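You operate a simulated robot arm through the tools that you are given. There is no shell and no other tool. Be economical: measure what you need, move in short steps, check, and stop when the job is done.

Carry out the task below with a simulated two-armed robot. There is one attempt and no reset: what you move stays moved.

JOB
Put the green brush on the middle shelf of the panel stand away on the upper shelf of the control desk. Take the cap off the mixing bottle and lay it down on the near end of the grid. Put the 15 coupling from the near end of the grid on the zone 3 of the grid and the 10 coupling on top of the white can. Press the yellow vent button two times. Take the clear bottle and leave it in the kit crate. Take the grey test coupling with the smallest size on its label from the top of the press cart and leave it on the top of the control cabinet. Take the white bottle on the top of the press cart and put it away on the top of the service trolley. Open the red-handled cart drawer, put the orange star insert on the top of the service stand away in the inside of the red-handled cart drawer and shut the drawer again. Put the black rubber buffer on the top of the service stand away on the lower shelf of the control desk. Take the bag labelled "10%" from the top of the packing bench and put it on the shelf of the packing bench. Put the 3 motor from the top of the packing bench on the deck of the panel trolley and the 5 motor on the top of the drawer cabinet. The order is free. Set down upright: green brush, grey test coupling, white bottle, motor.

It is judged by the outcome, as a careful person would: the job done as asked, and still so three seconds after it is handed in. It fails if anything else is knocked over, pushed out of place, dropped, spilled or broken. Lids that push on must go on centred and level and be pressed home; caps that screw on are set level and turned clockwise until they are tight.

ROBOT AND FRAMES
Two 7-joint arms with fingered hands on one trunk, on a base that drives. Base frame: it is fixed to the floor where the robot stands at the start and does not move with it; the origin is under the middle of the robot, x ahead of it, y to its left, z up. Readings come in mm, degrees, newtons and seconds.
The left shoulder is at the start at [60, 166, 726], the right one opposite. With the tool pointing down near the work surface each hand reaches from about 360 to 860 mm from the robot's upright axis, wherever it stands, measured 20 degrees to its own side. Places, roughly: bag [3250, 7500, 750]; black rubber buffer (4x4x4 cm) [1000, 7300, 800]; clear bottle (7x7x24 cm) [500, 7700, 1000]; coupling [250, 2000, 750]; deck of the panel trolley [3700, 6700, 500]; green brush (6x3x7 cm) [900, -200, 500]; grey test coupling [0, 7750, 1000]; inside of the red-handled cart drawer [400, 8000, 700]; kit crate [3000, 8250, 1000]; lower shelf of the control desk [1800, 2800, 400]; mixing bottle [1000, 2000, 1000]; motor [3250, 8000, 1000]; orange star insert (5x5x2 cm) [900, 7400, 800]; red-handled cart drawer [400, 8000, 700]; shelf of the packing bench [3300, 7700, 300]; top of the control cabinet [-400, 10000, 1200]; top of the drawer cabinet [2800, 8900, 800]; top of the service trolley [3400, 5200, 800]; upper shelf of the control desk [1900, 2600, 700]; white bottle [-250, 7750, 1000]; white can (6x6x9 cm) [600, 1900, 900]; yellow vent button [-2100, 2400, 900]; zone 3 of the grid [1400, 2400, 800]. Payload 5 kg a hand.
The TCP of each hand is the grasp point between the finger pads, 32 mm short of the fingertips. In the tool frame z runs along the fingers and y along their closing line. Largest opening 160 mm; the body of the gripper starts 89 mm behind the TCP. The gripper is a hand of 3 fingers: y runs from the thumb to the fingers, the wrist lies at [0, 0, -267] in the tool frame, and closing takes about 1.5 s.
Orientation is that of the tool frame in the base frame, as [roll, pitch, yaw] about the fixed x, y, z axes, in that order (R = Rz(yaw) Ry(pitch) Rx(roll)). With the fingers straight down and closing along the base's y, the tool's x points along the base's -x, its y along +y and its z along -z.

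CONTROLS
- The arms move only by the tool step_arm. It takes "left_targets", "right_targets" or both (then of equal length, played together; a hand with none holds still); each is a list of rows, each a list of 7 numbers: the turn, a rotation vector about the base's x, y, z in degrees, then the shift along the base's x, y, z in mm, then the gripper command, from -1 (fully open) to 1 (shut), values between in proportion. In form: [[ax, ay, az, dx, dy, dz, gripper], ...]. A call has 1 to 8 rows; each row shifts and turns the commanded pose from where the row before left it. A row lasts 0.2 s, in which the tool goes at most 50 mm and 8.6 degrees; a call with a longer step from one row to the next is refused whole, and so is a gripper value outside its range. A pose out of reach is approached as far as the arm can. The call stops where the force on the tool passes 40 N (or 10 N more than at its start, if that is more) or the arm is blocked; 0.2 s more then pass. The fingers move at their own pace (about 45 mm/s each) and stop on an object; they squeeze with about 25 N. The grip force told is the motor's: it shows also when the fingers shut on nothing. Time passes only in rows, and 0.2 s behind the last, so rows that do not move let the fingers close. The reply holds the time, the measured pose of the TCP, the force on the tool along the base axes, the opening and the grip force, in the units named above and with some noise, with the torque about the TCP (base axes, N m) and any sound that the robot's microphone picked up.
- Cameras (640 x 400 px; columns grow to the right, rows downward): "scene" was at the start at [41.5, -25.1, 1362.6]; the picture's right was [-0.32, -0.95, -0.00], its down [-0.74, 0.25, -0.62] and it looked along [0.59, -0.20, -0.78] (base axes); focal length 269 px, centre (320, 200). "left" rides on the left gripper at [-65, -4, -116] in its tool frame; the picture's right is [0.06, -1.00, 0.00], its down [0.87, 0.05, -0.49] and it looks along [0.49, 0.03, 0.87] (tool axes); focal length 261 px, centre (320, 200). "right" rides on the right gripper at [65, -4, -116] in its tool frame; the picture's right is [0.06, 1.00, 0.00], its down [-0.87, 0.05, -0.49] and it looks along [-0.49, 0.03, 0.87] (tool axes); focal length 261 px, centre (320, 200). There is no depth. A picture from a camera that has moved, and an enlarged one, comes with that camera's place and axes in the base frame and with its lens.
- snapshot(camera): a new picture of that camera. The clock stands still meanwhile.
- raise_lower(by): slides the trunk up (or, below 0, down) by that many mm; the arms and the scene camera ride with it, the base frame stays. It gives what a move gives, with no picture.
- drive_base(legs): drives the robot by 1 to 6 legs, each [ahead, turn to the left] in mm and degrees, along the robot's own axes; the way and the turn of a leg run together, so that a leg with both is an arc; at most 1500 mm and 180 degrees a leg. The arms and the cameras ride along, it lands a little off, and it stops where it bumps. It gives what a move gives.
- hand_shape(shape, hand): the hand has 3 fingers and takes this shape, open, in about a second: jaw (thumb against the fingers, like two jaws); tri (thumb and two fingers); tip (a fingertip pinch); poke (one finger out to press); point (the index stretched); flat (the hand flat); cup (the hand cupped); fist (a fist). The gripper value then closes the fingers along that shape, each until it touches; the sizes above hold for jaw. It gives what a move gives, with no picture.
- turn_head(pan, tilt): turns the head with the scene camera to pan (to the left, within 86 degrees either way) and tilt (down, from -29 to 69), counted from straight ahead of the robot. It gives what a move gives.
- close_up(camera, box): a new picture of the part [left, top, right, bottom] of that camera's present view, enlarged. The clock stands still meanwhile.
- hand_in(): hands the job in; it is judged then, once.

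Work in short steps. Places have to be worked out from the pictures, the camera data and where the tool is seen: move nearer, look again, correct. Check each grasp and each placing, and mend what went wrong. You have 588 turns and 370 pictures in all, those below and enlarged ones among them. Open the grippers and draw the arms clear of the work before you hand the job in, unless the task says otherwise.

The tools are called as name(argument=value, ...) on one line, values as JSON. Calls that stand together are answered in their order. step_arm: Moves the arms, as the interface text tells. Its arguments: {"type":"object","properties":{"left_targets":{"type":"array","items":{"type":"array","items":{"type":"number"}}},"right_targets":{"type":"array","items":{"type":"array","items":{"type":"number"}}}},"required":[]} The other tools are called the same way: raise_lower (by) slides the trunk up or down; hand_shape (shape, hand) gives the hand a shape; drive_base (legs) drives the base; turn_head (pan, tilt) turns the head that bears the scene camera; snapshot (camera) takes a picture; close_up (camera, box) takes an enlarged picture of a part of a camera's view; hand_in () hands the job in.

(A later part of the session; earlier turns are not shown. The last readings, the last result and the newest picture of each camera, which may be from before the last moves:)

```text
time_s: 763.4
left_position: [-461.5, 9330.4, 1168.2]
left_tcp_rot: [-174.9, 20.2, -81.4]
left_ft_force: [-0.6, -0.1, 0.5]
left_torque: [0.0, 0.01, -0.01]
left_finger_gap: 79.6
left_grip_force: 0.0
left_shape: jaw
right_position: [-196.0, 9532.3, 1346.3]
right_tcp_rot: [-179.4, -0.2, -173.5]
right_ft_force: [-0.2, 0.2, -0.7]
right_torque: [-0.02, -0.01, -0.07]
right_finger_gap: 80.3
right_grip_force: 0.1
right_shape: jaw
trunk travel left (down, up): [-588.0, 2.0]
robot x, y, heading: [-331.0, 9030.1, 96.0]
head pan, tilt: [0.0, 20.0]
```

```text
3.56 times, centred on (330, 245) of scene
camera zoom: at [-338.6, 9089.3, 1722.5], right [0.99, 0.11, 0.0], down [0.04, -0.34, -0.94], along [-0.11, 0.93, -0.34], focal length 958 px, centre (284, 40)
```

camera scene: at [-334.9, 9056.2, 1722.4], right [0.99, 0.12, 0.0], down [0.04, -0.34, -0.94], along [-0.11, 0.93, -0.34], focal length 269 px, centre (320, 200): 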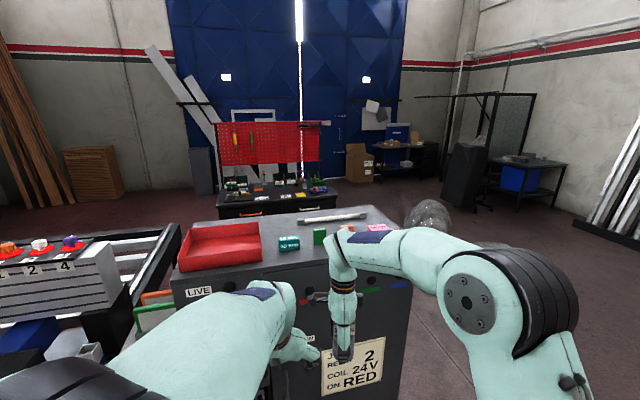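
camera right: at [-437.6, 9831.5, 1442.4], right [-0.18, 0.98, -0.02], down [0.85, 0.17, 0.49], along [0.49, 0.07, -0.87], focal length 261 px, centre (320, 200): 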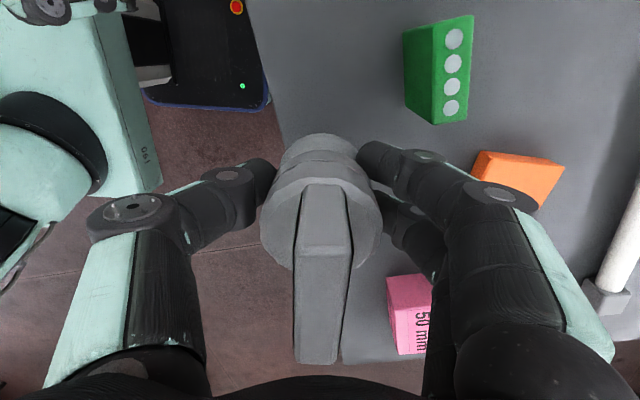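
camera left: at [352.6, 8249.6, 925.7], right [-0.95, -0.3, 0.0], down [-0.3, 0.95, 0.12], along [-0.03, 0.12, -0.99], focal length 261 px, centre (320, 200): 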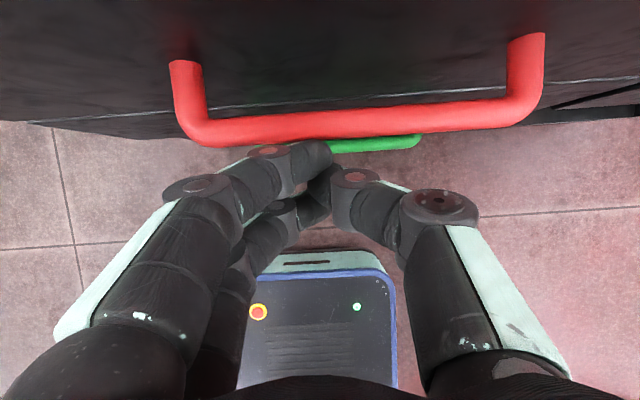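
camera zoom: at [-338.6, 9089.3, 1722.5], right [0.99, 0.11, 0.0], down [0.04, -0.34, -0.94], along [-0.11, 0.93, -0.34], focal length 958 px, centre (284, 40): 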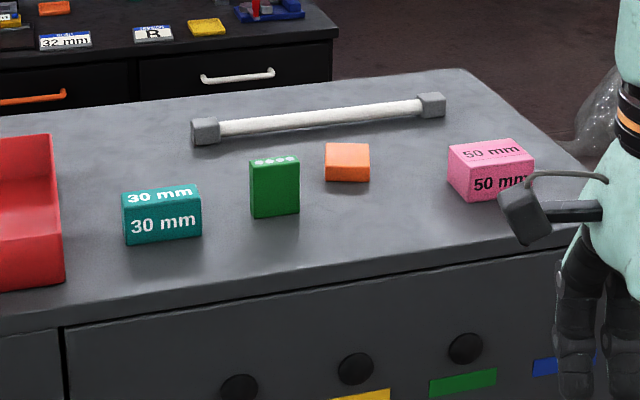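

The coupling is not visible and the orange block looks tipped over. Check the hand camera.

snapshot(camera="right")

turn_head(pan=0, tilt=40)

snapshot(camera="scene")

```text
79 pictures are left
camera right: at [-259.5, 9522.0, 1461.1], right [-0.17, 0.98, -0.01], down [0.86, 0.16, 0.49], along [0.48, 0.08, -0.87], focal length 261 px, centre (320, 200)
```

right: 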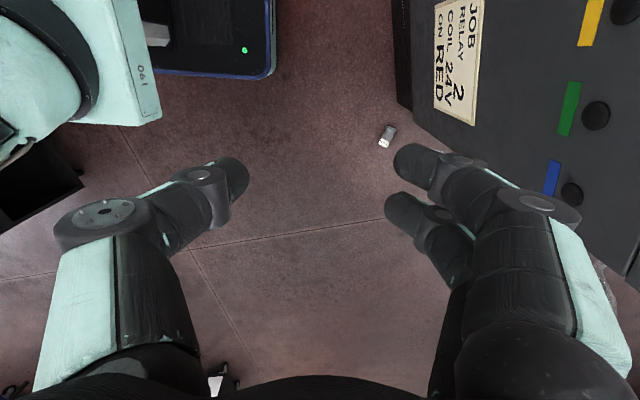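

```text
time_s: 764.2
left_position: [-462.3, 9329.9, 1168.9]
left_tcp_rot: [-174.9, 20.2, -81.5]
left_ft_force: [0.3, 0.3, 0.3]
left_torque: [0.0, -0.02, 0.03]
left_finger_gap: 79.4
left_grip_force: 0.1
left_shape: jaw
right_position: [-194.8, 9532.2, 1345.0]
right_tcp_rot: [-179.4, -0.1, -173.6]
right_ft_force: [0.1, -0.4, 0.9]
right_torque: [-0.01, -0.01, 0.0]
right_finger_gap: 80.6
right_grip_force: 0.0
right_shape: jaw
trunk travel left (down, up): [-588.0, 2.0]
robot x, y, heading: [-330.6, 9026.9, 96.6]
head pan, tilt: [0.0, 40.0]
```

```text
78 pictures are left
camera scene: at [-338.5, 9081.6, 1691.2], right [0.99, 0.11, 0.0], down [0.07, -0.64, -0.77], along [-0.09, 0.76, -0.64], focal length 269 px, centre (320, 200)
```

scene: 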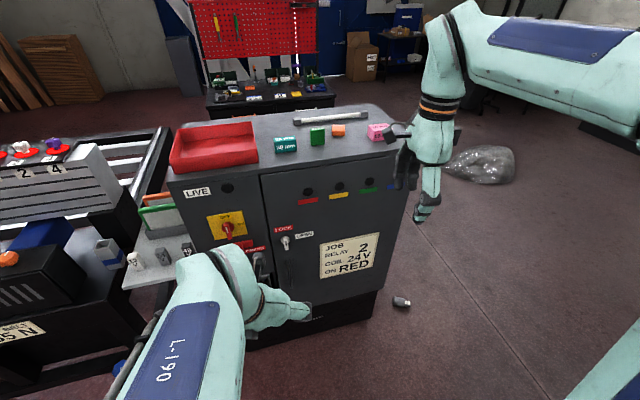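

The coupling toppled, rolled off the right side and lies on the floor near (75, 9970); the orange block is tipped. I'll mend both. First drive to the floor item: to about (40, 9290) facing north.

drive_base(legs=[[0, -60], [455, 0], [0, 54]])

raise_lower(by=-400)

raise_lower(by=-180)

turn_head(pan=0, tilt=50)

snapshot(camera="scene")

```text
time_s: 772.1
left_position: [-59.2, 9617.7, 1169.5]
left_tcp_rot: [-174.8, 20.3, -87.2]
left_ft_force: [0.2, -0.2, -0.1]
left_torque: [-0.03, -0.02, -0.02]
left_finger_gap: 79.7
left_grip_force: 0.0
left_shape: jaw
right_position: [226.3, 9792.4, 1345.5]
right_tcp_rot: [-179.3, 0.0, -179.2]
right_ft_force: [0.0, 0.1, 0.9]
right_torque: [0.0, 0.01, -0.01]
right_finger_gap: 80.7
right_grip_force: 0.0
right_shape: jaw
trunk travel left (down, up): [-588.0, 2.0]
robot x, y, heading: [38.6, 9302.2, 90.9]
head pan, tilt: [0.0, 40.0]
```

```text
time_s: 775.9
left_position: [-75.6, 9623.6, 754.1]
left_tcp_rot: [-170.0, 14.2, -81.5]
left_ft_force: [-0.1, -0.2, 1.2]
left_torque: [0.01, 0.0, 0.05]
left_finger_gap: 79.7
left_grip_force: 0.0
left_shape: jaw
right_position: [225.8, 9792.4, 944.5]
right_tcp_rot: [-179.4, 0.0, -179.2]
right_ft_force: [0.2, 0.2, -0.1]
right_torque: [-0.02, 0.03, 0.01]
right_finger_gap: 80.6
right_grip_force: 0.1
right_shape: jaw
trunk travel left (down, up): [-188.0, 402.0]
robot x, y, heading: [39.0, 9305.7, 90.5]
head pan, tilt: [0.0, 40.0]
```

```text
time_s: 777.9
left_position: [-75.2, 9626.0, 570.4]
left_tcp_rot: [-170.1, 13.6, -81.5]
left_ft_force: [0.3, -0.2, 0.4]
left_torque: [0.02, -0.02, 0.0]
left_finger_gap: 79.6
left_grip_force: 0.1
left_shape: jaw
right_position: [225.8, 9796.9, 759.9]
right_tcp_rot: [-179.0, -0.3, -179.2]
right_ft_force: [0.0, 0.0, 0.4]
right_torque: [0.02, 0.0, 0.06]
right_finger_gap: 80.5
right_grip_force: 0.0
right_shape: jaw
trunk travel left (down, up): [-8.0, 582.0]
robot x, y, heading: [44.3, 9301.4, 91.0]
head pan, tilt: [0.0, 40.0]
```

```text
time_s: 778.6
left_position: [-75.3, 9626.7, 571.5]
left_tcp_rot: [-169.9, 13.6, -81.6]
left_ft_force: [0.6, -0.5, 0.0]
left_torque: [0.02, -0.05, -0.03]
left_finger_gap: 79.8
left_grip_force: 0.1
left_shape: jaw
right_position: [225.9, 9797.0, 761.9]
right_tcp_rot: [-179.1, -0.3, -179.1]
right_ft_force: [0.3, -0.2, 0.2]
right_torque: [-0.05, -0.01, 0.0]
right_finger_gap: 80.2
right_grip_force: 0.0
right_shape: jaw
trunk travel left (down, up): [-8.0, 582.0]
robot x, y, heading: [40.0, 9302.5, 90.5]
head pan, tilt: [0.0, 50.0]
```

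```text
77 pictures are left
camera scene: at [39.3, 9356.7, 1095.8], right [1.0, 0.01, 0.0], down [0.01, -0.77, -0.64], along [-0.01, 0.64, -0.77], focal length 269 px, centre (320, 200)
```

scene: 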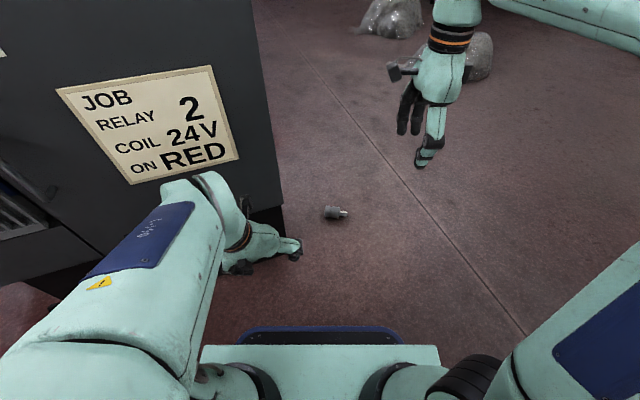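

The coupling is at ≈(102, 10171). Pull the left hand back from the cabinet corner, drive 200 mm ahead and look with the right camera.

step_arm(left_targets=[[0, 0, 0, 15, -35, 30, 0], [0, 0, 0, 15, -35, 30, 0], [0, 0, 0, 15, -35, 30, 0]], right_targets=[[0, 0, 0, 0, 0, -40, -0.1], [0, 0, 0, 0, 0, -40, -0.1], [0, 0, 0, 0, 0, -40, -0.1]])

drive_base(legs=[[200, 0]])

step_arm(right_targets=[[0, 0, 0, -40, 15, -20, -0.1], [0, 0, 0, -40, 20, -20, -0.1], [0, 0, 0, -35, 30, -20, -0.1], [0, 0, 0, 0, 40, -20, -0.1], [0, 0, 0, 0, 40, -20, -0.1], [0, 0, 0, 0, 30, -30, -0.1], [0, 0, 0, 0, 0, -40, -0.1]])

snapshot(camera="right")

```text
time_s: 779.0
left_position: [-57.2, 9602.2, 584.6]
left_tcp_rot: [-162.3, 6.8, -81.9]
left_ft_force: [0.0, -0.2, 1.5]
left_torque: [-0.01, -0.01, -0.01]
left_finger_gap: 79.9
left_grip_force: 0.1
left_shape: jaw
right_position: [225.7, 9796.9, 741.2]
right_tcp_rot: [-179.0, -0.2, -179.2]
right_ft_force: [-0.4, -0.4, -0.7]
right_torque: [-0.03, -0.02, 0.0]
right_finger_gap: 87.0
right_grip_force: 0.1
right_shape: jaw
trunk travel left (down, up): [-8.0, 582.0]
robot x, y, heading: [41.7, 9302.7, 90.6]
head pan, tilt: [0.0, 50.0]
stopped in row 1 (left hand): the arm was blocked; the commanded pose is now the measured one
```

```text
time_s: 780.6
left_position: [-59.9, 9803.9, 586.1]
left_tcp_rot: [-162.3, 6.9, -81.9]
left_ft_force: [-0.6, -0.9, -0.4]
left_torque: [0.01, 0.0, -0.01]
left_finger_gap: 79.9
left_grip_force: 0.1
left_shape: jaw
right_position: [222.6, 9996.7, 739.8]
right_tcp_rot: [-179.0, -0.1, -179.3]
right_ft_force: [0.9, -0.4, -0.1]
right_torque: [-0.02, -0.03, -0.01]
right_finger_gap: 87.3
right_grip_force: 0.2
right_shape: jaw
trunk travel left (down, up): [-8.0, 582.0]
robot x, y, heading: [36.1, 9504.3, 90.5]
head pan, tilt: [0.0, 50.0]
```

```text
refused: row 3 steps farther than a row can; nothing moved
```

```text
76 pictures are left
camera right: at [157.4, 9994.2, 855.2], right [-0.08, 1.0, -0.02], down [0.87, 0.08, 0.49], along [0.49, 0.02, -0.87], focal length 261 px, centre (320, 200)
```

right: 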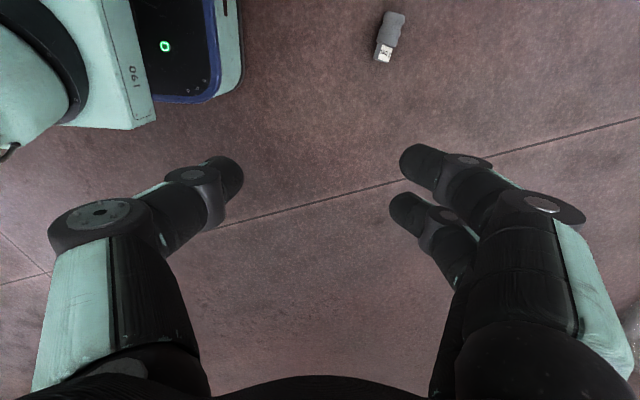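

Coupling at (106, 10163), lying with its label end toward +x. Plan: grip it, yaw 90° so that end points away from me, then tilt the hand forward to bring it upright. Move above it and descend.

step_arm(right_targets=[[0, 0, 0, -24, 34, -20, -0.1], [0, 0, 0, -24, 34, -20, -0.1], [0, 0, 0, -24, 34, -20, -0.1], [0, 0, 0, -24, 34, -20, -0.1], [0, 0, 0, -20, 30, -25, -0.1], [0, 0, 0, 0, 0, -45, -0.1], [0, 0, 0, 0, 0, -45, -0.1], [0, 0, 0, 0, 0, -45, -0.1]])

step_arm(right_targets=[[0, 0, 0, 0, 0, -49, -0.1], [0, 0, 0, 0, 0, -49, -0.1], [0, 0, 0, 0, 0, -49, -0.1], [0, 0, 0, 0, 0, -49, -0.1], [0, 0, 0, 0, 0, -49, -0.1], [0, 0, 0, 0, 0, -49, -0.1]])

snapshot(camera="right")

```text
time_s: 782.4
left_position: [-60.5, 9804.4, 585.8]
left_tcp_rot: [-162.3, 6.9, -82.0]
left_ft_force: [0.9, -0.8, 0.1]
left_torque: [0.0, -0.02, -0.02]
left_finger_gap: 79.6
left_grip_force: 0.1
left_shape: jaw
right_position: [107.7, 10161.8, 498.1]
right_tcp_rot: [-179.2, -0.2, -179.2]
right_ft_force: [0.6, 0.5, -0.3]
right_torque: [-0.01, 0.03, 0.03]
right_finger_gap: 87.4
right_grip_force: 0.1
right_shape: jaw
trunk travel left (down, up): [-8.0, 582.0]
robot x, y, heading: [36.8, 9505.4, 90.7]
head pan, tilt: [0.0, 50.0]
```

```text
time_s: 783.8
left_position: [-60.3, 9802.2, 586.5]
left_tcp_rot: [-162.3, 6.9, -81.8]
left_ft_force: [-0.7, 0.6, 0.1]
left_torque: [0.0, -0.01, -0.01]
left_finger_gap: 79.8
left_grip_force: 0.1
left_shape: jaw
right_position: [106.4, 10160.5, 205.1]
right_tcp_rot: [-179.1, -0.1, -179.2]
right_ft_force: [-1.0, 0.0, 0.6]
right_torque: [0.01, 0.0, 0.0]
right_finger_gap: 87.7
right_grip_force: 0.2
right_shape: jaw
trunk travel left (down, up): [-8.0, 582.0]
robot x, y, heading: [37.1, 9501.9, 90.6]
head pan, tilt: [0.0, 50.0]
```

```text
75 pictures are left
camera right: at [41.7, 10156.8, 320.5], right [-0.08, 1.0, -0.02], down [0.87, 0.07, 0.49], along [0.49, 0.02, -0.87], focal length 261 px, centre (320, 200)
```

right: 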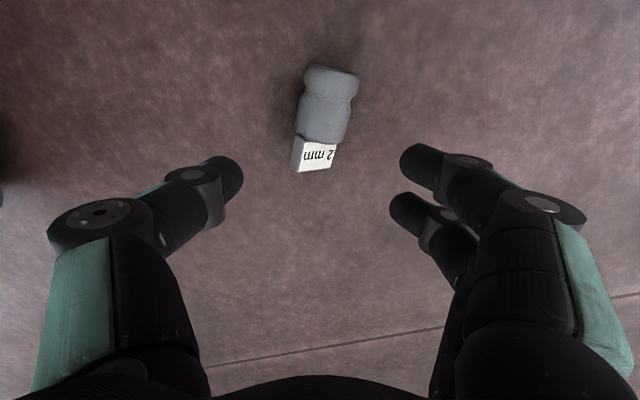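

Shift (-16, +7) and descend to z≈42, then grip the body.

step_arm(right_targets=[[0, 0, 0, -16, 7, -40, -0.1], [0, 0, 0, 0, 0, -45, -0.1], [0, 0, 0, 0, 0, -45, -0.1], [0, 0, 0, 0, 0, -30, -0.1], [0, 0, 0, 0, 0, 0, 0.2], [0, 0, 0, 0, 0, 0, 0.6], [0, 0, 0, 0, 0, 0, 0.8], [0, 0, 0, 0, 0, 0, 0.8]])

step_arm(right_targets=[[0, 0, 0, 0, 0, 0, 0.8], [0, 0, 0, 0, 0, 30, 0.8], [0, 0, 0, 0, 0, 49, 0.8], [0, 0, 0, 0, 0, 49, 0.8], [0, 0, 0, 0, 0, 49, 0.8]])

snapshot(camera="right")

```text
time_s: 785.6
left_position: [-60.6, 9803.7, 585.3]
left_tcp_rot: [-162.2, 6.9, -81.8]
left_ft_force: [-0.3, -0.2, 0.4]
left_torque: [-0.02, 0.0, 0.01]
left_finger_gap: 80.0
left_grip_force: 0.1
left_shape: jaw
right_position: [89.4, 10165.8, 46.2]
right_tcp_rot: [-179.1, -0.1, -179.2]
right_ft_force: [0.6, 0.4, -0.7]
right_torque: [-0.01, -0.01, 0.01]
right_finger_gap: 51.1
right_grip_force: 25.2
right_shape: jaw
trunk travel left (down, up): [-8.0, 582.0]
robot x, y, heading: [35.7, 9502.3, 90.8]
head pan, tilt: [0.0, 50.0]
```

```text
time_s: 786.8
left_position: [-60.5, 9804.0, 584.3]
left_tcp_rot: [-162.3, 6.9, -81.9]
left_ft_force: [0.7, -0.6, 0.1]
left_torque: [0.01, 0.01, 0.02]
left_finger_gap: 79.7
left_grip_force: 0.0
left_shape: jaw
right_position: [92.3, 10164.8, 221.1]
right_tcp_rot: [-178.9, -0.1, -179.3]
right_ft_force: [-0.1, 0.4, -3.2]
right_torque: [0.05, 0.0, 0.01]
right_finger_gap: 50.9
right_grip_force: 25.5
right_shape: jaw
trunk travel left (down, up): [-8.0, 582.0]
robot x, y, heading: [37.0, 9500.2, 90.7]
head pan, tilt: [0.0, 50.0]
```

```text
74 pictures are left
camera right: at [25.8, 10161.4, 336.8], right [-0.08, 1.0, -0.02], down [0.87, 0.08, 0.49], along [0.49, 0.02, -0.87], focal length 261 px, centre (320, 200)
```

right: 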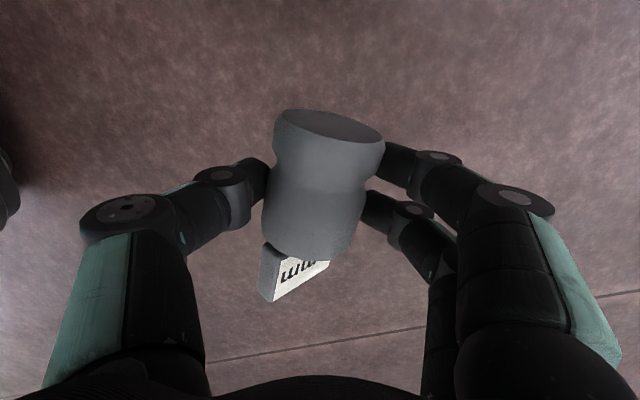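

It sagged with the label end down because I gripped too near the base. Set it back down, regrip 22 mm nearer the label end so the base hangs down.

step_arm(right_targets=[[0, 0, 0, 0, 0, -49, 0.8], [0, 0, 0, 0, 0, -49, 0.8], [0, 0, 0, 0, 0, -45, 0.8], [0, 0, 0, 0, 0, -20, 0.8], [0, 0, 0, 0, 0, -8, 0.8]])

step_arm(right_targets=[[0, 0, 0, 0, 0, 0, 0.4], [0, 0, 0, 0, 0, 0, 0], [0, 0, 0, 0, 0, 0, -0.1], [0, 0, 0, 20, -3, 10, -0.1], [0, 0, 0, 0, 0, 0, -0.1]])

snapshot(camera="right")

```text
time_s: 788.0
left_position: [-59.7, 9804.5, 584.6]
left_tcp_rot: [-162.3, 6.9, -81.9]
left_ft_force: [-0.1, -0.1, 0.1]
left_torque: [0.01, -0.01, 0.0]
left_finger_gap: 79.7
left_grip_force: 0.0
left_shape: jaw
right_position: [91.1, 10165.5, 49.0]
right_tcp_rot: [-179.0, -0.2, -179.2]
right_ft_force: [-0.6, -0.4, -2.7]
right_torque: [0.01, 0.03, 0.0]
right_finger_gap: 50.6
right_grip_force: 25.4
right_shape: jaw
trunk travel left (down, up): [-8.0, 582.0]
robot x, y, heading: [40.9, 9508.1, 90.5]
head pan, tilt: [0.0, 50.0]
```

```text
time_s: 789.2
left_position: [-60.2, 9803.9, 585.3]
left_tcp_rot: [-162.3, 6.9, -81.7]
left_ft_force: [0.8, 0.0, 0.0]
left_torque: [-0.02, 0.0, -0.02]
left_finger_gap: 79.8
left_grip_force: 0.0
left_shape: jaw
right_position: [112.2, 10162.0, 61.8]
right_tcp_rot: [-179.0, -0.1, -179.2]
right_ft_force: [-0.6, -0.1, -0.1]
right_torque: [-0.01, -0.02, 0.03]
right_finger_gap: 87.4
right_grip_force: 0.0
right_shape: jaw
trunk travel left (down, up): [-8.0, 582.0]
robot x, y, heading: [32.4, 9507.2, 90.8]
head pan, tilt: [0.0, 50.0]
```

```text
73 pictures are left
camera right: at [45.7, 10159.2, 177.0], right [-0.08, 1.0, -0.02], down [0.87, 0.07, 0.49], along [0.49, 0.02, -0.87], focal length 261 px, centre (320, 200)
```

right: 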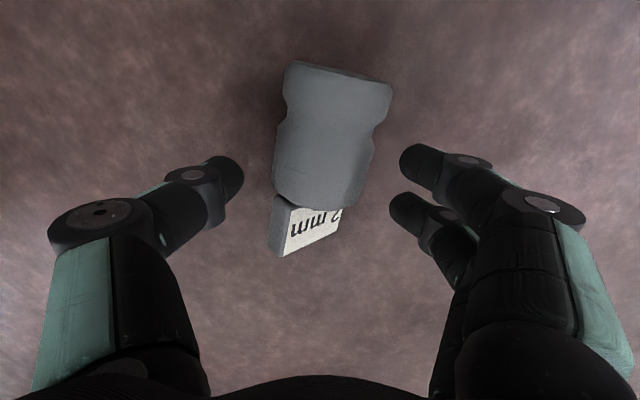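

TCP is now over the label-side part of the body. Lower 15 mm, grip and lift.

step_arm(right_targets=[[0, 0, 0, 3, 0, -14, -0.1], [0, 0, 0, 0, 0, 0, 0.2], [0, 0, 0, 0, 0, 0, 0.6], [0, 0, 0, 0, 0, 0, 0.8], [0, 0, 0, 0, 0, 0, 0.8], [0, 0, 0, 0, 0, 30, 0.8], [0, 0, 0, 0, 0, 49, 0.8], [0, 0, 0, 0, 0, 49, 0.8]])

snapshot(camera="right")

```text
time_s: 791.0
left_position: [-59.4, 9803.6, 585.6]
left_tcp_rot: [-162.3, 6.9, -81.9]
left_ft_force: [0.3, 0.3, -0.6]
left_torque: [-0.01, -0.02, 0.02]
left_finger_gap: 79.9
left_grip_force: 0.0
left_shape: jaw
right_position: [113.5, 10162.0, 175.9]
right_tcp_rot: [-178.8, -0.2, -179.0]
right_ft_force: [0.1, -1.0, -2.7]
right_torque: [0.02, -0.05, -0.04]
right_finger_gap: 51.2
right_grip_force: 25.3
right_shape: jaw
trunk travel left (down, up): [-8.0, 582.0]
robot x, y, heading: [36.0, 9505.1, 90.7]
head pan, tilt: [0.0, 50.0]
```

```text
72 pictures are left
camera right: at [47.6, 10159.2, 291.4], right [-0.08, 1.0, -0.02], down [0.87, 0.08, 0.49], along [0.49, 0.02, -0.87], focal length 261 px, centre (320, 200)
```

right: 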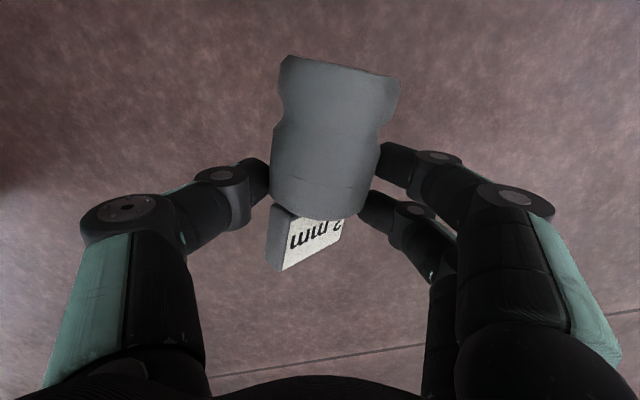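

Now it is held level. Lift, back off, raise the trunk, and then turn the coupling upright.

step_arm(right_targets=[[0, 0, 0, 0, 0, 49, 0.8], [0, 0, 0, 0, 0, 49, 0.8], [0, 0, 0, 0, 0, 49, 0.8], [0, 0, 0, 0, 0, 49, 0.8]])

drive_base(legs=[[-330, 0]])

raise_lower(by=400)

raise_lower(by=180)

step_arm(right_targets=[[0, 0, 8.2, 0, -10, 30, 0.8], [0, 0, 8.2, 0, -10, 30, 0.8], [0, 0, 8.2, 0, -10, 30, 0.8], [0, 0, 8.2, 0, -10, 30, 0.8], [0, 0, 8.2, 0, 0, 30, 0.8], [0, 0, 8.2, 0, 0, 0, 0.8], [0, 0, 8.2, 0, 0, 0, 0.8], [0, 0, 8.2, 0, 0, 0, 0.8]])

step_arm(right_targets=[[0, 0, 8.2, 0, 0, 0, 0.8], [0, 0, 8.2, 0, 0, 0, 0.8], [0, 0, 8.2, 0, 0, 0, 0.8], [8.2, 0, 0, 0, 0, 0, 0.8], [8.2, 0, 0, 0, 0, 0, 0.8], [8.2, 0, 0, 0, 0, 0, 0.8], [8.2, 0, 0, 0, 0, 0, 0.8], [8.2, 0, 0, 0, 0, 0, 0.8]])

step_arm(right_targets=[[8.2, 0, 0, 0, 0, 0, 0.8], [8.2, 0, 0, 0, 0, 0, 0.8], [8.2, 0, 0, 0, 0, 0, 0.8], [8.2, 0, 0, 0, 0, 0, 0.8], [8.2, 0, 0, 0, 0, 0, 0.8], [8.2, 0, 0, 0, 0, 0, 0.8]])

turn_head(pan=0, tilt=25)

snapshot(camera="scene")

```text
time_s: 792.0
left_position: [-60.1, 9804.2, 585.8]
left_tcp_rot: [-162.3, 6.9, -82.0]
left_ft_force: [0.2, -0.4, 0.4]
left_torque: [-0.01, 0.03, -0.01]
left_finger_gap: 79.7
left_grip_force: 0.0
left_shape: jaw
right_position: [112.8, 10163.3, 371.6]
right_tcp_rot: [-179.0, -0.1, -179.2]
right_ft_force: [-0.1, 0.2, -2.8]
right_torque: [0.05, -0.05, 0.01]
right_finger_gap: 50.8
right_grip_force: 25.6
right_shape: jaw
trunk travel left (down, up): [-8.0, 582.0]
robot x, y, heading: [34.7, 9501.8, 90.6]
head pan, tilt: [0.0, 50.0]
```

```text
time_s: 794.1
left_position: [-55.3, 9473.6, 585.3]
left_tcp_rot: [-162.3, 6.9, -81.8]
left_ft_force: [-0.5, 0.2, 0.6]
left_torque: [0.02, 0.0, -0.01]
left_finger_gap: 79.9
left_grip_force: 0.1
left_shape: jaw
right_position: [117.1, 9833.8, 372.2]
right_tcp_rot: [-178.9, 0.0, -179.1]
right_ft_force: [-0.9, 0.5, -2.2]
right_torque: [0.01, -0.02, 0.01]
right_finger_gap: 51.0
right_grip_force: 24.9
right_shape: jaw
trunk travel left (down, up): [-8.0, 582.0]
robot x, y, heading: [44.0, 9173.1, 90.8]
head pan, tilt: [0.0, 50.0]
```

```text
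time_s: 798.0
left_position: [-56.5, 9469.3, 986.8]
left_tcp_rot: [-162.2, 7.3, -81.7]
left_ft_force: [0.5, -0.6, -0.8]
left_torque: [0.01, -0.06, -0.01]
left_finger_gap: 79.9
left_grip_force: 0.0
left_shape: jaw
right_position: [117.0, 9832.3, 776.2]
right_tcp_rot: [-179.4, -0.1, -179.0]
right_ft_force: [0.7, 0.1, -2.1]
right_torque: [0.0, -0.05, 0.0]
right_finger_gap: 50.9
right_grip_force: 24.6
right_shape: jaw
trunk travel left (down, up): [-408.0, 182.0]
robot x, y, heading: [42.2, 9171.2, 90.9]
head pan, tilt: [0.0, 50.0]
```

```text
time_s: 800.0
left_position: [-56.0, 9470.2, 1167.4]
left_tcp_rot: [-162.3, 7.3, -81.9]
left_ft_force: [0.4, -0.3, -0.5]
left_torque: [0.0, 0.0, -0.01]
left_finger_gap: 79.9
left_grip_force: 0.1
left_shape: jaw
right_position: [116.7, 9831.3, 956.5]
right_tcp_rot: [-179.3, -0.1, -179.1]
right_ft_force: [-0.4, 0.3, -2.6]
right_torque: [0.04, -0.06, 0.02]
right_finger_gap: 50.8
right_grip_force: 25.0
right_shape: jaw
trunk travel left (down, up): [-588.0, 2.0]
robot x, y, heading: [38.6, 9172.8, 91.0]
head pan, tilt: [0.0, 50.0]
```

```text
time_s: 801.8
left_position: [-56.1, 9470.4, 1167.3]
left_tcp_rot: [-162.4, 7.4, -81.8]
left_ft_force: [1.1, -0.2, -0.1]
left_torque: [0.0, 0.01, 0.01]
left_finger_gap: 79.8
left_grip_force: 0.0
left_shape: jaw
right_position: [118.4, 9792.0, 1106.4]
right_tcp_rot: [-179.2, -0.1, -113.3]
right_ft_force: [0.1, 0.5, -2.9]
right_torque: [-0.01, -0.01, -0.01]
right_finger_gap: 50.6
right_grip_force: 24.6
right_shape: jaw
trunk travel left (down, up): [-588.0, 2.0]
robot x, y, heading: [41.7, 9174.6, 91.0]
head pan, tilt: [0.0, 50.0]
```

```text
time_s: 803.6
left_position: [-57.1, 9470.4, 1168.1]
left_tcp_rot: [-162.3, 7.3, -81.8]
left_ft_force: [-0.5, -0.2, -0.4]
left_torque: [0.03, 0.0, 0.05]
left_finger_gap: 79.8
left_grip_force: 0.0
left_shape: jaw
right_position: [116.6, 9791.3, 1106.0]
right_tcp_rot: [-178.3, 40.8, -88.3]
right_ft_force: [-0.5, 0.7, -2.4]
right_torque: [-0.03, -0.02, -0.01]
right_finger_gap: 50.6
right_grip_force: 25.3
right_shape: jaw
trunk travel left (down, up): [-588.0, 2.0]
robot x, y, heading: [39.3, 9177.9, 91.1]
head pan, tilt: [0.0, 50.0]
```

```text
time_s: 805.0
left_position: [-55.3, 9470.5, 1167.5]
left_tcp_rot: [-162.2, 7.2, -81.7]
left_ft_force: [-0.2, -0.7, 0.2]
left_torque: [-0.03, -0.01, -0.04]
left_finger_gap: 79.9
left_grip_force: 0.0
left_shape: jaw
right_position: [120.0, 9791.5, 1126.8]
right_tcp_rot: [-176.6, 68.2, -87.0]
right_ft_force: [-0.7, -0.8, -1.8]
right_torque: [-0.03, 0.0, 0.01]
right_finger_gap: 50.4
right_grip_force: 25.4
right_shape: jaw
right hand out of reach, approached as far as the arm can: row 4, 5, 6
trunk travel left (down, up): [-588.0, 2.0]
robot x, y, heading: [40.5, 9171.7, 90.7]
head pan, tilt: [0.0, 50.0]
```

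```text
time_s: 805.9
left_position: [-56.0, 9469.5, 1167.8]
left_tcp_rot: [-162.3, 7.3, -81.8]
left_ft_force: [-0.4, 1.0, 0.5]
left_torque: [0.03, -0.02, 0.01]
left_finger_gap: 79.7
left_grip_force: 0.1
left_shape: jaw
right_position: [118.8, 9792.0, 1126.3]
right_tcp_rot: [-176.6, 68.1, -87.1]
right_ft_force: [-0.3, -0.3, -2.2]
right_torque: [0.0, 0.01, -0.05]
right_finger_gap: 50.3
right_grip_force: 24.4
right_shape: jaw
trunk travel left (down, up): [-588.0, 2.0]
robot x, y, heading: [42.4, 9172.0, 90.8]
head pan, tilt: [0.0, 25.0]
```

```text
71 pictures are left
camera scene: at [40.7, 9235.1, 1714.3], right [1.0, 0.01, 0.0], down [0.01, -0.42, -0.91], along [-0.01, 0.91, -0.42], focal length 269 px, centre (320, 200)
```

scene: 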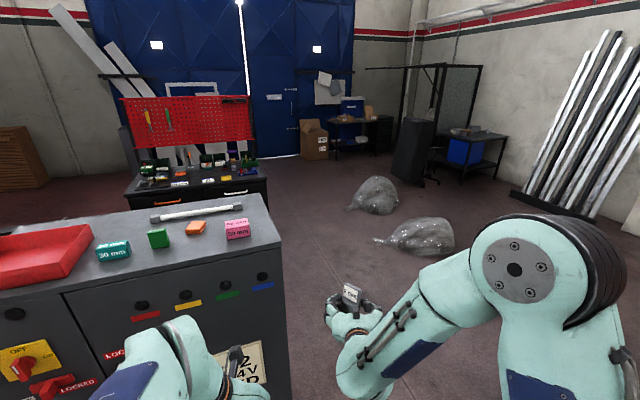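

The coupling is nearly upright (tilt 68°). Continue tilting while moving forward and up.

step_arm(right_targets=[[0, 0, 0, 0, 30, 35, 0.8], [4, 0, 0, 0, 30, 35, 0.8], [5, 0, 0, 0, 30, 35, 0.8], [5, 0, 0, 0, 20, 35, 0.8], [5, 0, 0, 0, 0, 35, 0.8], [0, 0, 0, 0, 0, 25, 0.8]])

close_up(camera="scene", box=[300, 180, 440, 320])

```text
time_s: 807.3
left_position: [-56.9, 9469.6, 1168.5]
left_tcp_rot: [-162.3, 7.3, -81.8]
left_ft_force: [0.5, 0.6, -0.3]
left_torque: [0.02, 0.01, 0.03]
left_finger_gap: 79.6
left_grip_force: 0.0
left_shape: jaw
right_position: [125.2, 9898.9, 1326.8]
right_tcp_rot: [-168.9, 83.7, -79.4]
right_ft_force: [-1.0, -0.7, -2.5]
right_torque: [-0.09, -0.03, -0.03]
right_finger_gap: 50.2
right_grip_force: 25.3
right_shape: jaw
right hand out of reach, approached as far as the arm can: row 4, 5
trunk travel left (down, up): [-588.0, 2.0]
robot x, y, heading: [42.7, 9172.2, 90.7]
head pan, tilt: [0.0, 25.0]
```

```text
2.86 times, centred on (370, 250) of scene
camera zoom: at [40.3, 9233.6, 1714.4], right [1.0, 0.01, 0.0], down [0.01, -0.42, -0.91], along [-0.01, 0.91, -0.42], focal length 770 px, centre (177, 57)
```

zoom: 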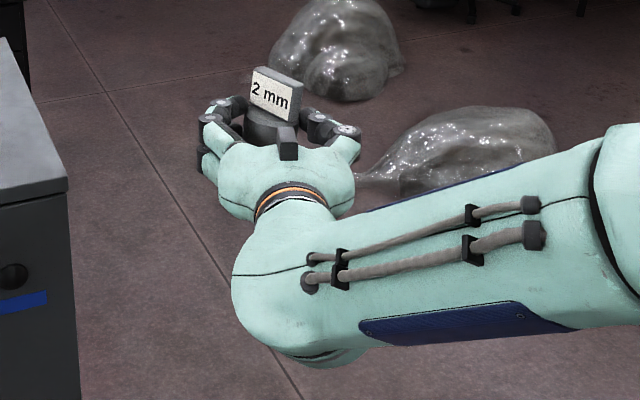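

snapshot(camera="right")

```text
69 pictures are left
camera right: at [128.8, 9776.7, 1273.8], right [-1.0, 0.0, -0.08], down [-0.08, -0.4, 0.92], along [-0.03, 0.92, 0.39], focal length 261 px, centre (320, 200)
```

right: 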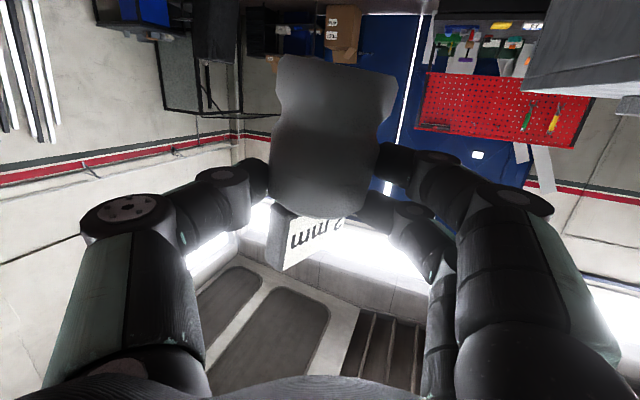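

Orientation is within a few degrees of upright. Now reposition: back off 200 mm, move over and face the cabinet at heading 97°.

drive_base(legs=[[-200, 0], [0, 68.5], [448, 0], [0, -62]])

turn_head(pan=0, tilt=25)

snapshot(camera="scene")

```text
time_s: 815.5
left_position: [-651.8, 9282.1, 1167.9]
left_tcp_rot: [-162.3, 7.2, -37.8]
left_ft_force: [-0.2, -0.2, 0.4]
left_torque: [-0.01, 0.02, -0.01]
left_finger_gap: 79.8
left_grip_force: 0.0
left_shape: jaw
right_position: [-836.8, 9694.5, 1334.0]
right_tcp_rot: [-166.4, 84.5, -30.1]
right_ft_force: [-17.6, -9.0, 0.5]
right_torque: [-0.31, 0.55, 0.29]
right_finger_gap: 54.5
right_grip_force: 25.0
right_shape: jaw
trunk travel left (down, up): [-588.0, 2.0]
robot x, y, heading: [-375.7, 9136.8, 135.7]
head pan, tilt: [0.0, 25.0]
stopped in leg 4: the force on the tool passed its limit (the readings are from after the stop); the commanded pose is now the measured one
```

```text
time_s: 816.1
left_position: [-653.1, 9279.7, 1167.9]
left_tcp_rot: [-162.2, 7.2, -37.8]
left_ft_force: [0.0, 0.0, -0.4]
left_torque: [0.0, -0.03, -0.01]
left_finger_gap: 79.8
left_grip_force: 0.1
left_shape: jaw
right_position: [-836.5, 9694.6, 1335.2]
right_tcp_rot: [-165.7, 84.4, -29.7]
right_ft_force: [-22.0, -11.5, 1.0]
right_torque: [-0.4, 0.72, 0.32]
right_finger_gap: 54.6
right_grip_force: 25.1
right_shape: jaw
trunk travel left (down, up): [-588.0, 2.0]
robot x, y, heading: [-372.7, 9132.6, 135.4]
head pan, tilt: [0.0, 25.0]
```

```text
68 pictures are left
camera scene: at [-423.4, 9175.7, 1714.4], right [0.7, 0.71, 0.0], down [0.3, -0.3, -0.91], along [-0.64, 0.64, -0.42], focal length 269 px, centre (320, 200)
```

scene: 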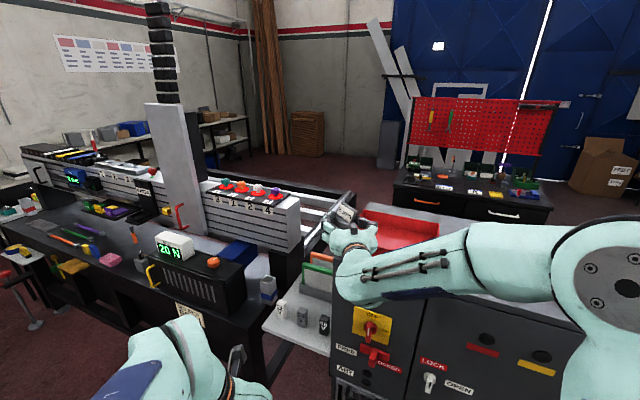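

The coupling touched the red tray while turning. Turn back, retreat 220 mm, finish the turn, then approach straight.

drive_base(legs=[[0, 8], [-230, 0], [0, -46]])

snapshot(camera="scene")

```text
time_s: 820.6
left_position: [-317.9, 9280.3, 1167.3]
left_tcp_rot: [-162.3, 7.3, -75.5]
left_ft_force: [-1.0, -0.1, -0.3]
left_torque: [0.0, -0.01, -0.03]
left_finger_gap: 79.8
left_grip_force: 0.1
left_shape: jaw
right_position: [-204.5, 9722.2, 1334.7]
right_tcp_rot: [-167.5, 84.4, -69.7]
right_ft_force: [0.7, -1.1, -2.8]
right_torque: [-0.04, -0.01, -0.04]
right_finger_gap: 38.4
right_grip_force: 25.4
right_shape: jaw
trunk travel left (down, up): [-588.0, 2.0]
robot x, y, heading: [-189.6, 8996.8, 97.5]
head pan, tilt: [0.0, 25.0]
```

```text
67 pictures are left
camera scene: at [-196.9, 9057.3, 1714.4], right [0.99, 0.13, 0.0], down [0.05, -0.42, -0.91], along [-0.12, 0.9, -0.42], focal length 269 px, centre (320, 200)
```

scene: 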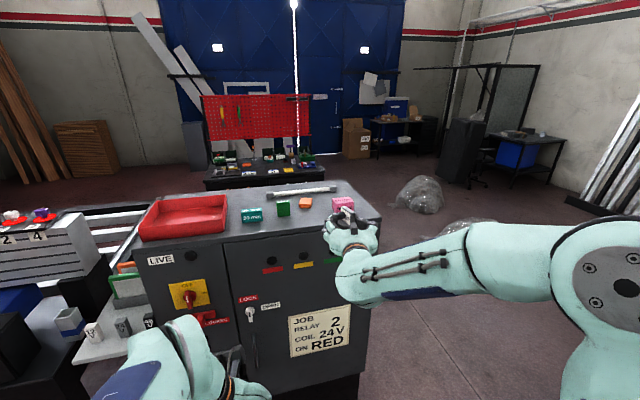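

The grip gap changed to 38 mm; inspect the coupling in the hand.

snapshot(camera="right")

close_up(camera="scene", box=[130, 180, 400, 320])

```text
66 pictures are left
camera right: at [-183.6, 9602.4, 1280.2], right [-0.99, -0.14, -0.08], down [-0.02, -0.41, 0.91], along [-0.17, 0.9, 0.41], focal length 261 px, centre (320, 200)
```

right: 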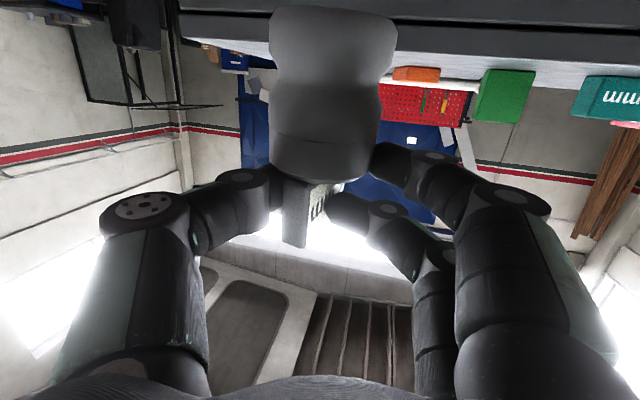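

```text
2.37 times, centred on (265, 250) of scene
camera zoom: at [-196.9, 9057.3, 1714.4], right [0.99, 0.13, 0.0], down [0.05, -0.42, -0.91], along [-0.12, 0.9, -0.42], focal length 639 px, centre (450, 82)
```

zoom: 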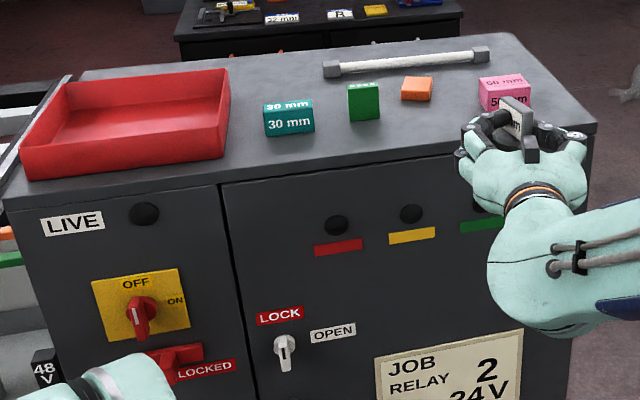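

The coupling hangs upright, gripped at its waist; its base is ~100 mm below the TCP. Raise 65 mm, then approach a free spot at about (-318, 9890).

step_arm(right_targets=[[0, 0, 0, -15, 0, 25, 0.9], [0, 0, 0, -15, 0, 25, 0.9], [0, 0, 0, -15, 0, 25, 0.9]])

drive_base(legs=[[120, 0]])

snapshot(camera="scene")

```text
time_s: 821.4
left_position: [-318.7, 9280.5, 1167.8]
left_tcp_rot: [-162.3, 7.3, -75.5]
left_ft_force: [-0.3, 0.6, -0.7]
left_torque: [-0.01, -0.02, -0.01]
left_finger_gap: 79.8
left_grip_force: 0.1
left_shape: jaw
right_position: [-251.4, 9721.7, 1410.4]
right_tcp_rot: [-167.4, 84.5, -69.3]
right_ft_force: [0.0, -0.2, -2.6]
right_torque: [-0.08, -0.04, -0.03]
right_finger_gap: 38.6
right_grip_force: 25.0
right_shape: jaw
trunk travel left (down, up): [-588.0, 2.0]
robot x, y, heading: [-189.7, 8993.4, 97.5]
head pan, tilt: [0.0, 25.0]
```

```text
time_s: 822.6
left_position: [-334.6, 9402.5, 1166.0]
left_tcp_rot: [-162.2, 7.2, -75.5]
left_ft_force: [0.6, 0.1, -0.7]
left_torque: [-0.07, -0.02, -0.02]
left_finger_gap: 79.7
left_grip_force: 0.1
left_shape: jaw
right_position: [-266.7, 9844.7, 1407.8]
right_tcp_rot: [-167.4, 84.4, -69.6]
right_ft_force: [0.1, 0.3, -3.3]
right_torque: [0.0, -0.01, 0.0]
right_finger_gap: 38.3
right_grip_force: 25.6
right_shape: jaw
trunk travel left (down, up): [-588.0, 2.0]
robot x, y, heading: [-202.4, 9115.9, 97.4]
head pan, tilt: [0.0, 25.0]
```

```text
64 pictures are left
camera scene: at [-213.5, 9179.6, 1714.3], right [0.99, 0.13, 0.0], down [0.06, -0.42, -0.91], along [-0.12, 0.9, -0.42], focal length 269 px, centre (320, 200)
```

scene: 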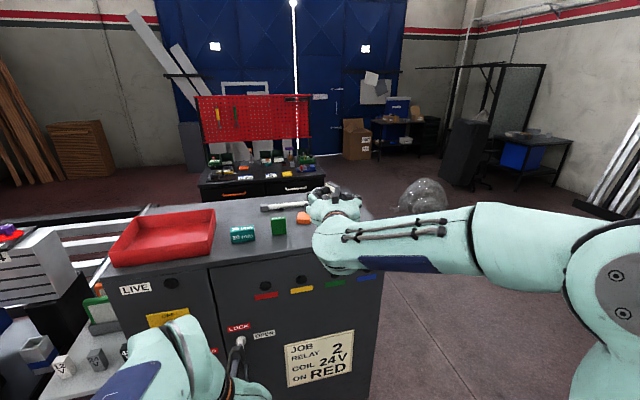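

Move to (-318, 9887) and lower by feel.

step_arm(right_targets=[[0, 0, 0, -26, 21, 0, 0.9], [0, 0, 0, -25, 21, 0, 0.9], [0, 0, 0, 0, 0, -15, 0.9], [0, 0, 0, 0, 0, -10, 0.9], [0, 0, 0, 0, 0, -6, 0.9], [0, 0, 0, 0, 0, -5, 0.9], [0, 0, 0, 0, 0, -5, 0.9], [0, 0, 0, 0, 0, -5, 0.9]])

snapshot(camera="right")

```text
time_s: 824.4
left_position: [-333.9, 9400.5, 1167.2]
left_tcp_rot: [-162.3, 7.2, -75.6]
left_ft_force: [-0.5, -0.9, -0.3]
left_torque: [0.02, 0.01, 0.01]
left_finger_gap: 79.7
left_grip_force: 0.1
left_shape: jaw
right_position: [-316.3, 9883.7, 1363.9]
right_tcp_rot: [-167.4, 84.5, -69.6]
right_ft_force: [0.3, -0.9, -2.1]
right_torque: [-0.07, 0.01, 0.01]
right_finger_gap: 38.7
right_grip_force: 24.8
right_shape: jaw
trunk travel left (down, up): [-588.0, 2.0]
robot x, y, heading: [-206.2, 9112.2, 97.5]
head pan, tilt: [0.0, 25.0]
```

```text
63 pictures are left
camera right: at [-295.6, 9764.6, 1309.1], right [-0.99, -0.14, -0.08], down [-0.02, -0.41, 0.91], along [-0.17, 0.9, 0.41], focal length 261 px, centre (320, 200)
```

right: 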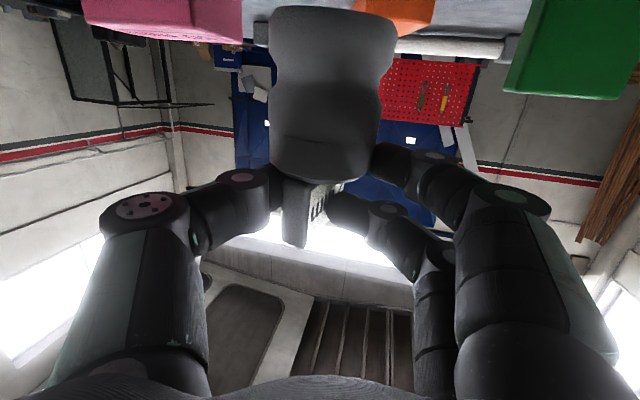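

Clear between pink and orange. Continue lowering.

step_arm(right_targets=[[0, 0, 0, 0, 0, -5, 0.9], [0, 0, 0, 0, 0, -5, 0.9], [0, 0, 0, 0, 0, -4, 0.9], [0, 0, 0, 0, 0, -4, 0.9], [0, 0, 0, 0, 0, -4, 0.9], [0, 0, 0, 0, 0, -4, 0.9], [0, 0, 0, 0, 0, -4, 0.9], [0, 0, 0, 0, 0, -4, 0.9]])

```text
time_s: 826.2
left_position: [-333.6, 9398.5, 1167.3]
left_tcp_rot: [-162.3, 7.3, -75.7]
left_ft_force: [-0.4, -0.8, 0.7]
left_torque: [-0.05, -0.01, 0.0]
left_finger_gap: 80.0
left_grip_force: 0.0
left_shape: jaw
right_position: [-317.1, 9883.7, 1332.2]
right_tcp_rot: [-167.2, 84.7, -69.2]
right_ft_force: [0.0, -2.8, 6.2]
right_torque: [0.13, 0.0, 0.01]
right_finger_gap: 38.3
right_grip_force: 24.6
right_shape: jaw
trunk travel left (down, up): [-588.0, 2.0]
robot x, y, heading: [-202.1, 9115.3, 97.7]
head pan, tilt: [0.0, 25.0]
```

Contact is beginning. Press slightly to seat the base flat.

step_arm(right_targets=[[0, 0, 0, 0, 0, -2, 0.9], [0, 0, 0, 0, 0, -2, 0.9], [0, 0, 0, 0, 0, -2, 0.9]])

snapshot(camera="right")

```text
time_s: 827.0
left_position: [-333.8, 9397.8, 1168.8]
left_tcp_rot: [-162.3, 7.4, -75.4]
left_ft_force: [0.4, 0.2, -0.7]
left_torque: [-0.02, -0.02, 0.02]
left_finger_gap: 79.9
left_grip_force: 0.0
left_shape: jaw
right_position: [-316.6, 9882.5, 1328.5]
right_tcp_rot: [-167.3, 85.0, -69.4]
right_ft_force: [-1.5, 1.0, 26.1]
right_torque: [0.56, -0.25, 0.06]
right_finger_gap: 38.8
right_grip_force: 24.9
right_shape: jaw
trunk travel left (down, up): [-588.0, 2.0]
robot x, y, heading: [-201.5, 9115.3, 97.7]
head pan, tilt: [0.0, 25.0]
```

```text
62 pictures are left
camera right: at [-296.0, 9763.1, 1274.0], right [-0.99, -0.14, -0.08], down [-0.01, -0.42, 0.91], along [-0.16, 0.9, 0.41], focal length 261 px, centre (320, 200)
```

right: 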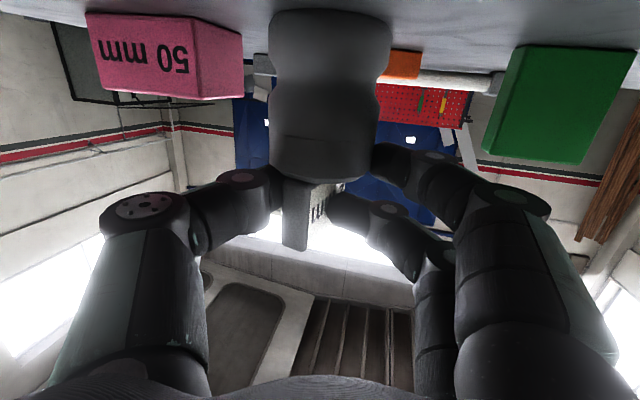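

Seated. Ease 3 mm, open gradually, and retreat straight back with the base.

step_arm(right_targets=[[0, 0, 0, 0, 0, 3, 0.8], [0, 0, 0, 0, 0, 0, 0.5], [0, 0, 0, 0, 0, 0, 0.3], [0, 0, 0, 0, 0, 0, 0.1], [0, 0, 0, 0, 0, 0, 0], [0, 0, 0, 0, 0, 0, -0.1], [0, 0, 0, 0, 0, 0, -0.1]])

drive_base(legs=[[-250, 0]])

close_up(camera="scene", box=[110, 170, 400, 320])

```text
time_s: 828.6
left_position: [-334.0, 9399.6, 1166.7]
left_tcp_rot: [-162.3, 7.3, -75.6]
left_ft_force: [-0.4, 0.8, 0.5]
left_torque: [0.0, 0.02, -0.02]
left_finger_gap: 80.0
left_grip_force: 0.0
left_shape: jaw
right_position: [-316.9, 9884.8, 1326.0]
right_tcp_rot: [-167.2, 84.4, -69.3]
right_ft_force: [-0.6, -1.0, 1.0]
right_torque: [-0.03, 0.03, 0.01]
right_finger_gap: 87.9
right_grip_force: 0.0
right_shape: jaw
trunk travel left (down, up): [-588.0, 2.0]
robot x, y, heading: [-208.4, 9117.2, 97.3]
head pan, tilt: [0.0, 25.0]
```

```text
time_s: 830.4
left_position: [-301.5, 9151.6, 1168.1]
left_tcp_rot: [-162.2, 7.3, -75.5]
left_ft_force: [0.2, -0.6, -0.2]
left_torque: [0.04, 0.03, 0.0]
left_finger_gap: 80.1
left_grip_force: 0.0
left_shape: jaw
right_position: [-285.7, 9635.7, 1327.7]
right_tcp_rot: [-167.2, 84.5, -69.2]
right_ft_force: [0.2, -0.6, 0.4]
right_torque: [-0.03, -0.02, -0.01]
right_finger_gap: 88.1
right_grip_force: 0.0
right_shape: jaw
trunk travel left (down, up): [-588.0, 2.0]
robot x, y, heading: [-167.4, 8872.2, 97.4]
head pan, tilt: [0.0, 25.0]
```

```text
2.21 times, centred on (255, 245) of scene
camera zoom: at [-180.4, 8928.1, 1714.5], right [0.99, 0.13, 0.0], down [0.06, -0.42, -0.91], along [-0.12, 0.9, -0.42], focal length 595 px, centre (463, 101)
```

zoom: 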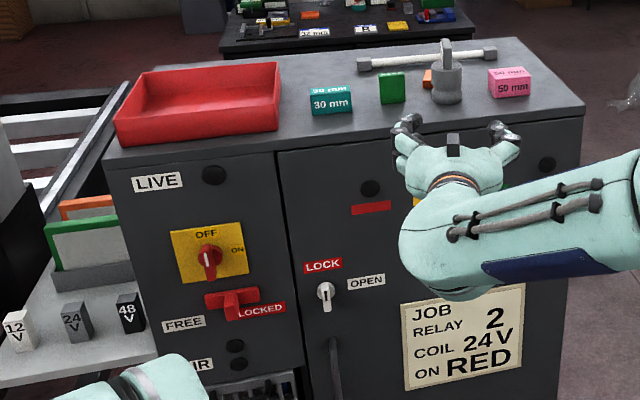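

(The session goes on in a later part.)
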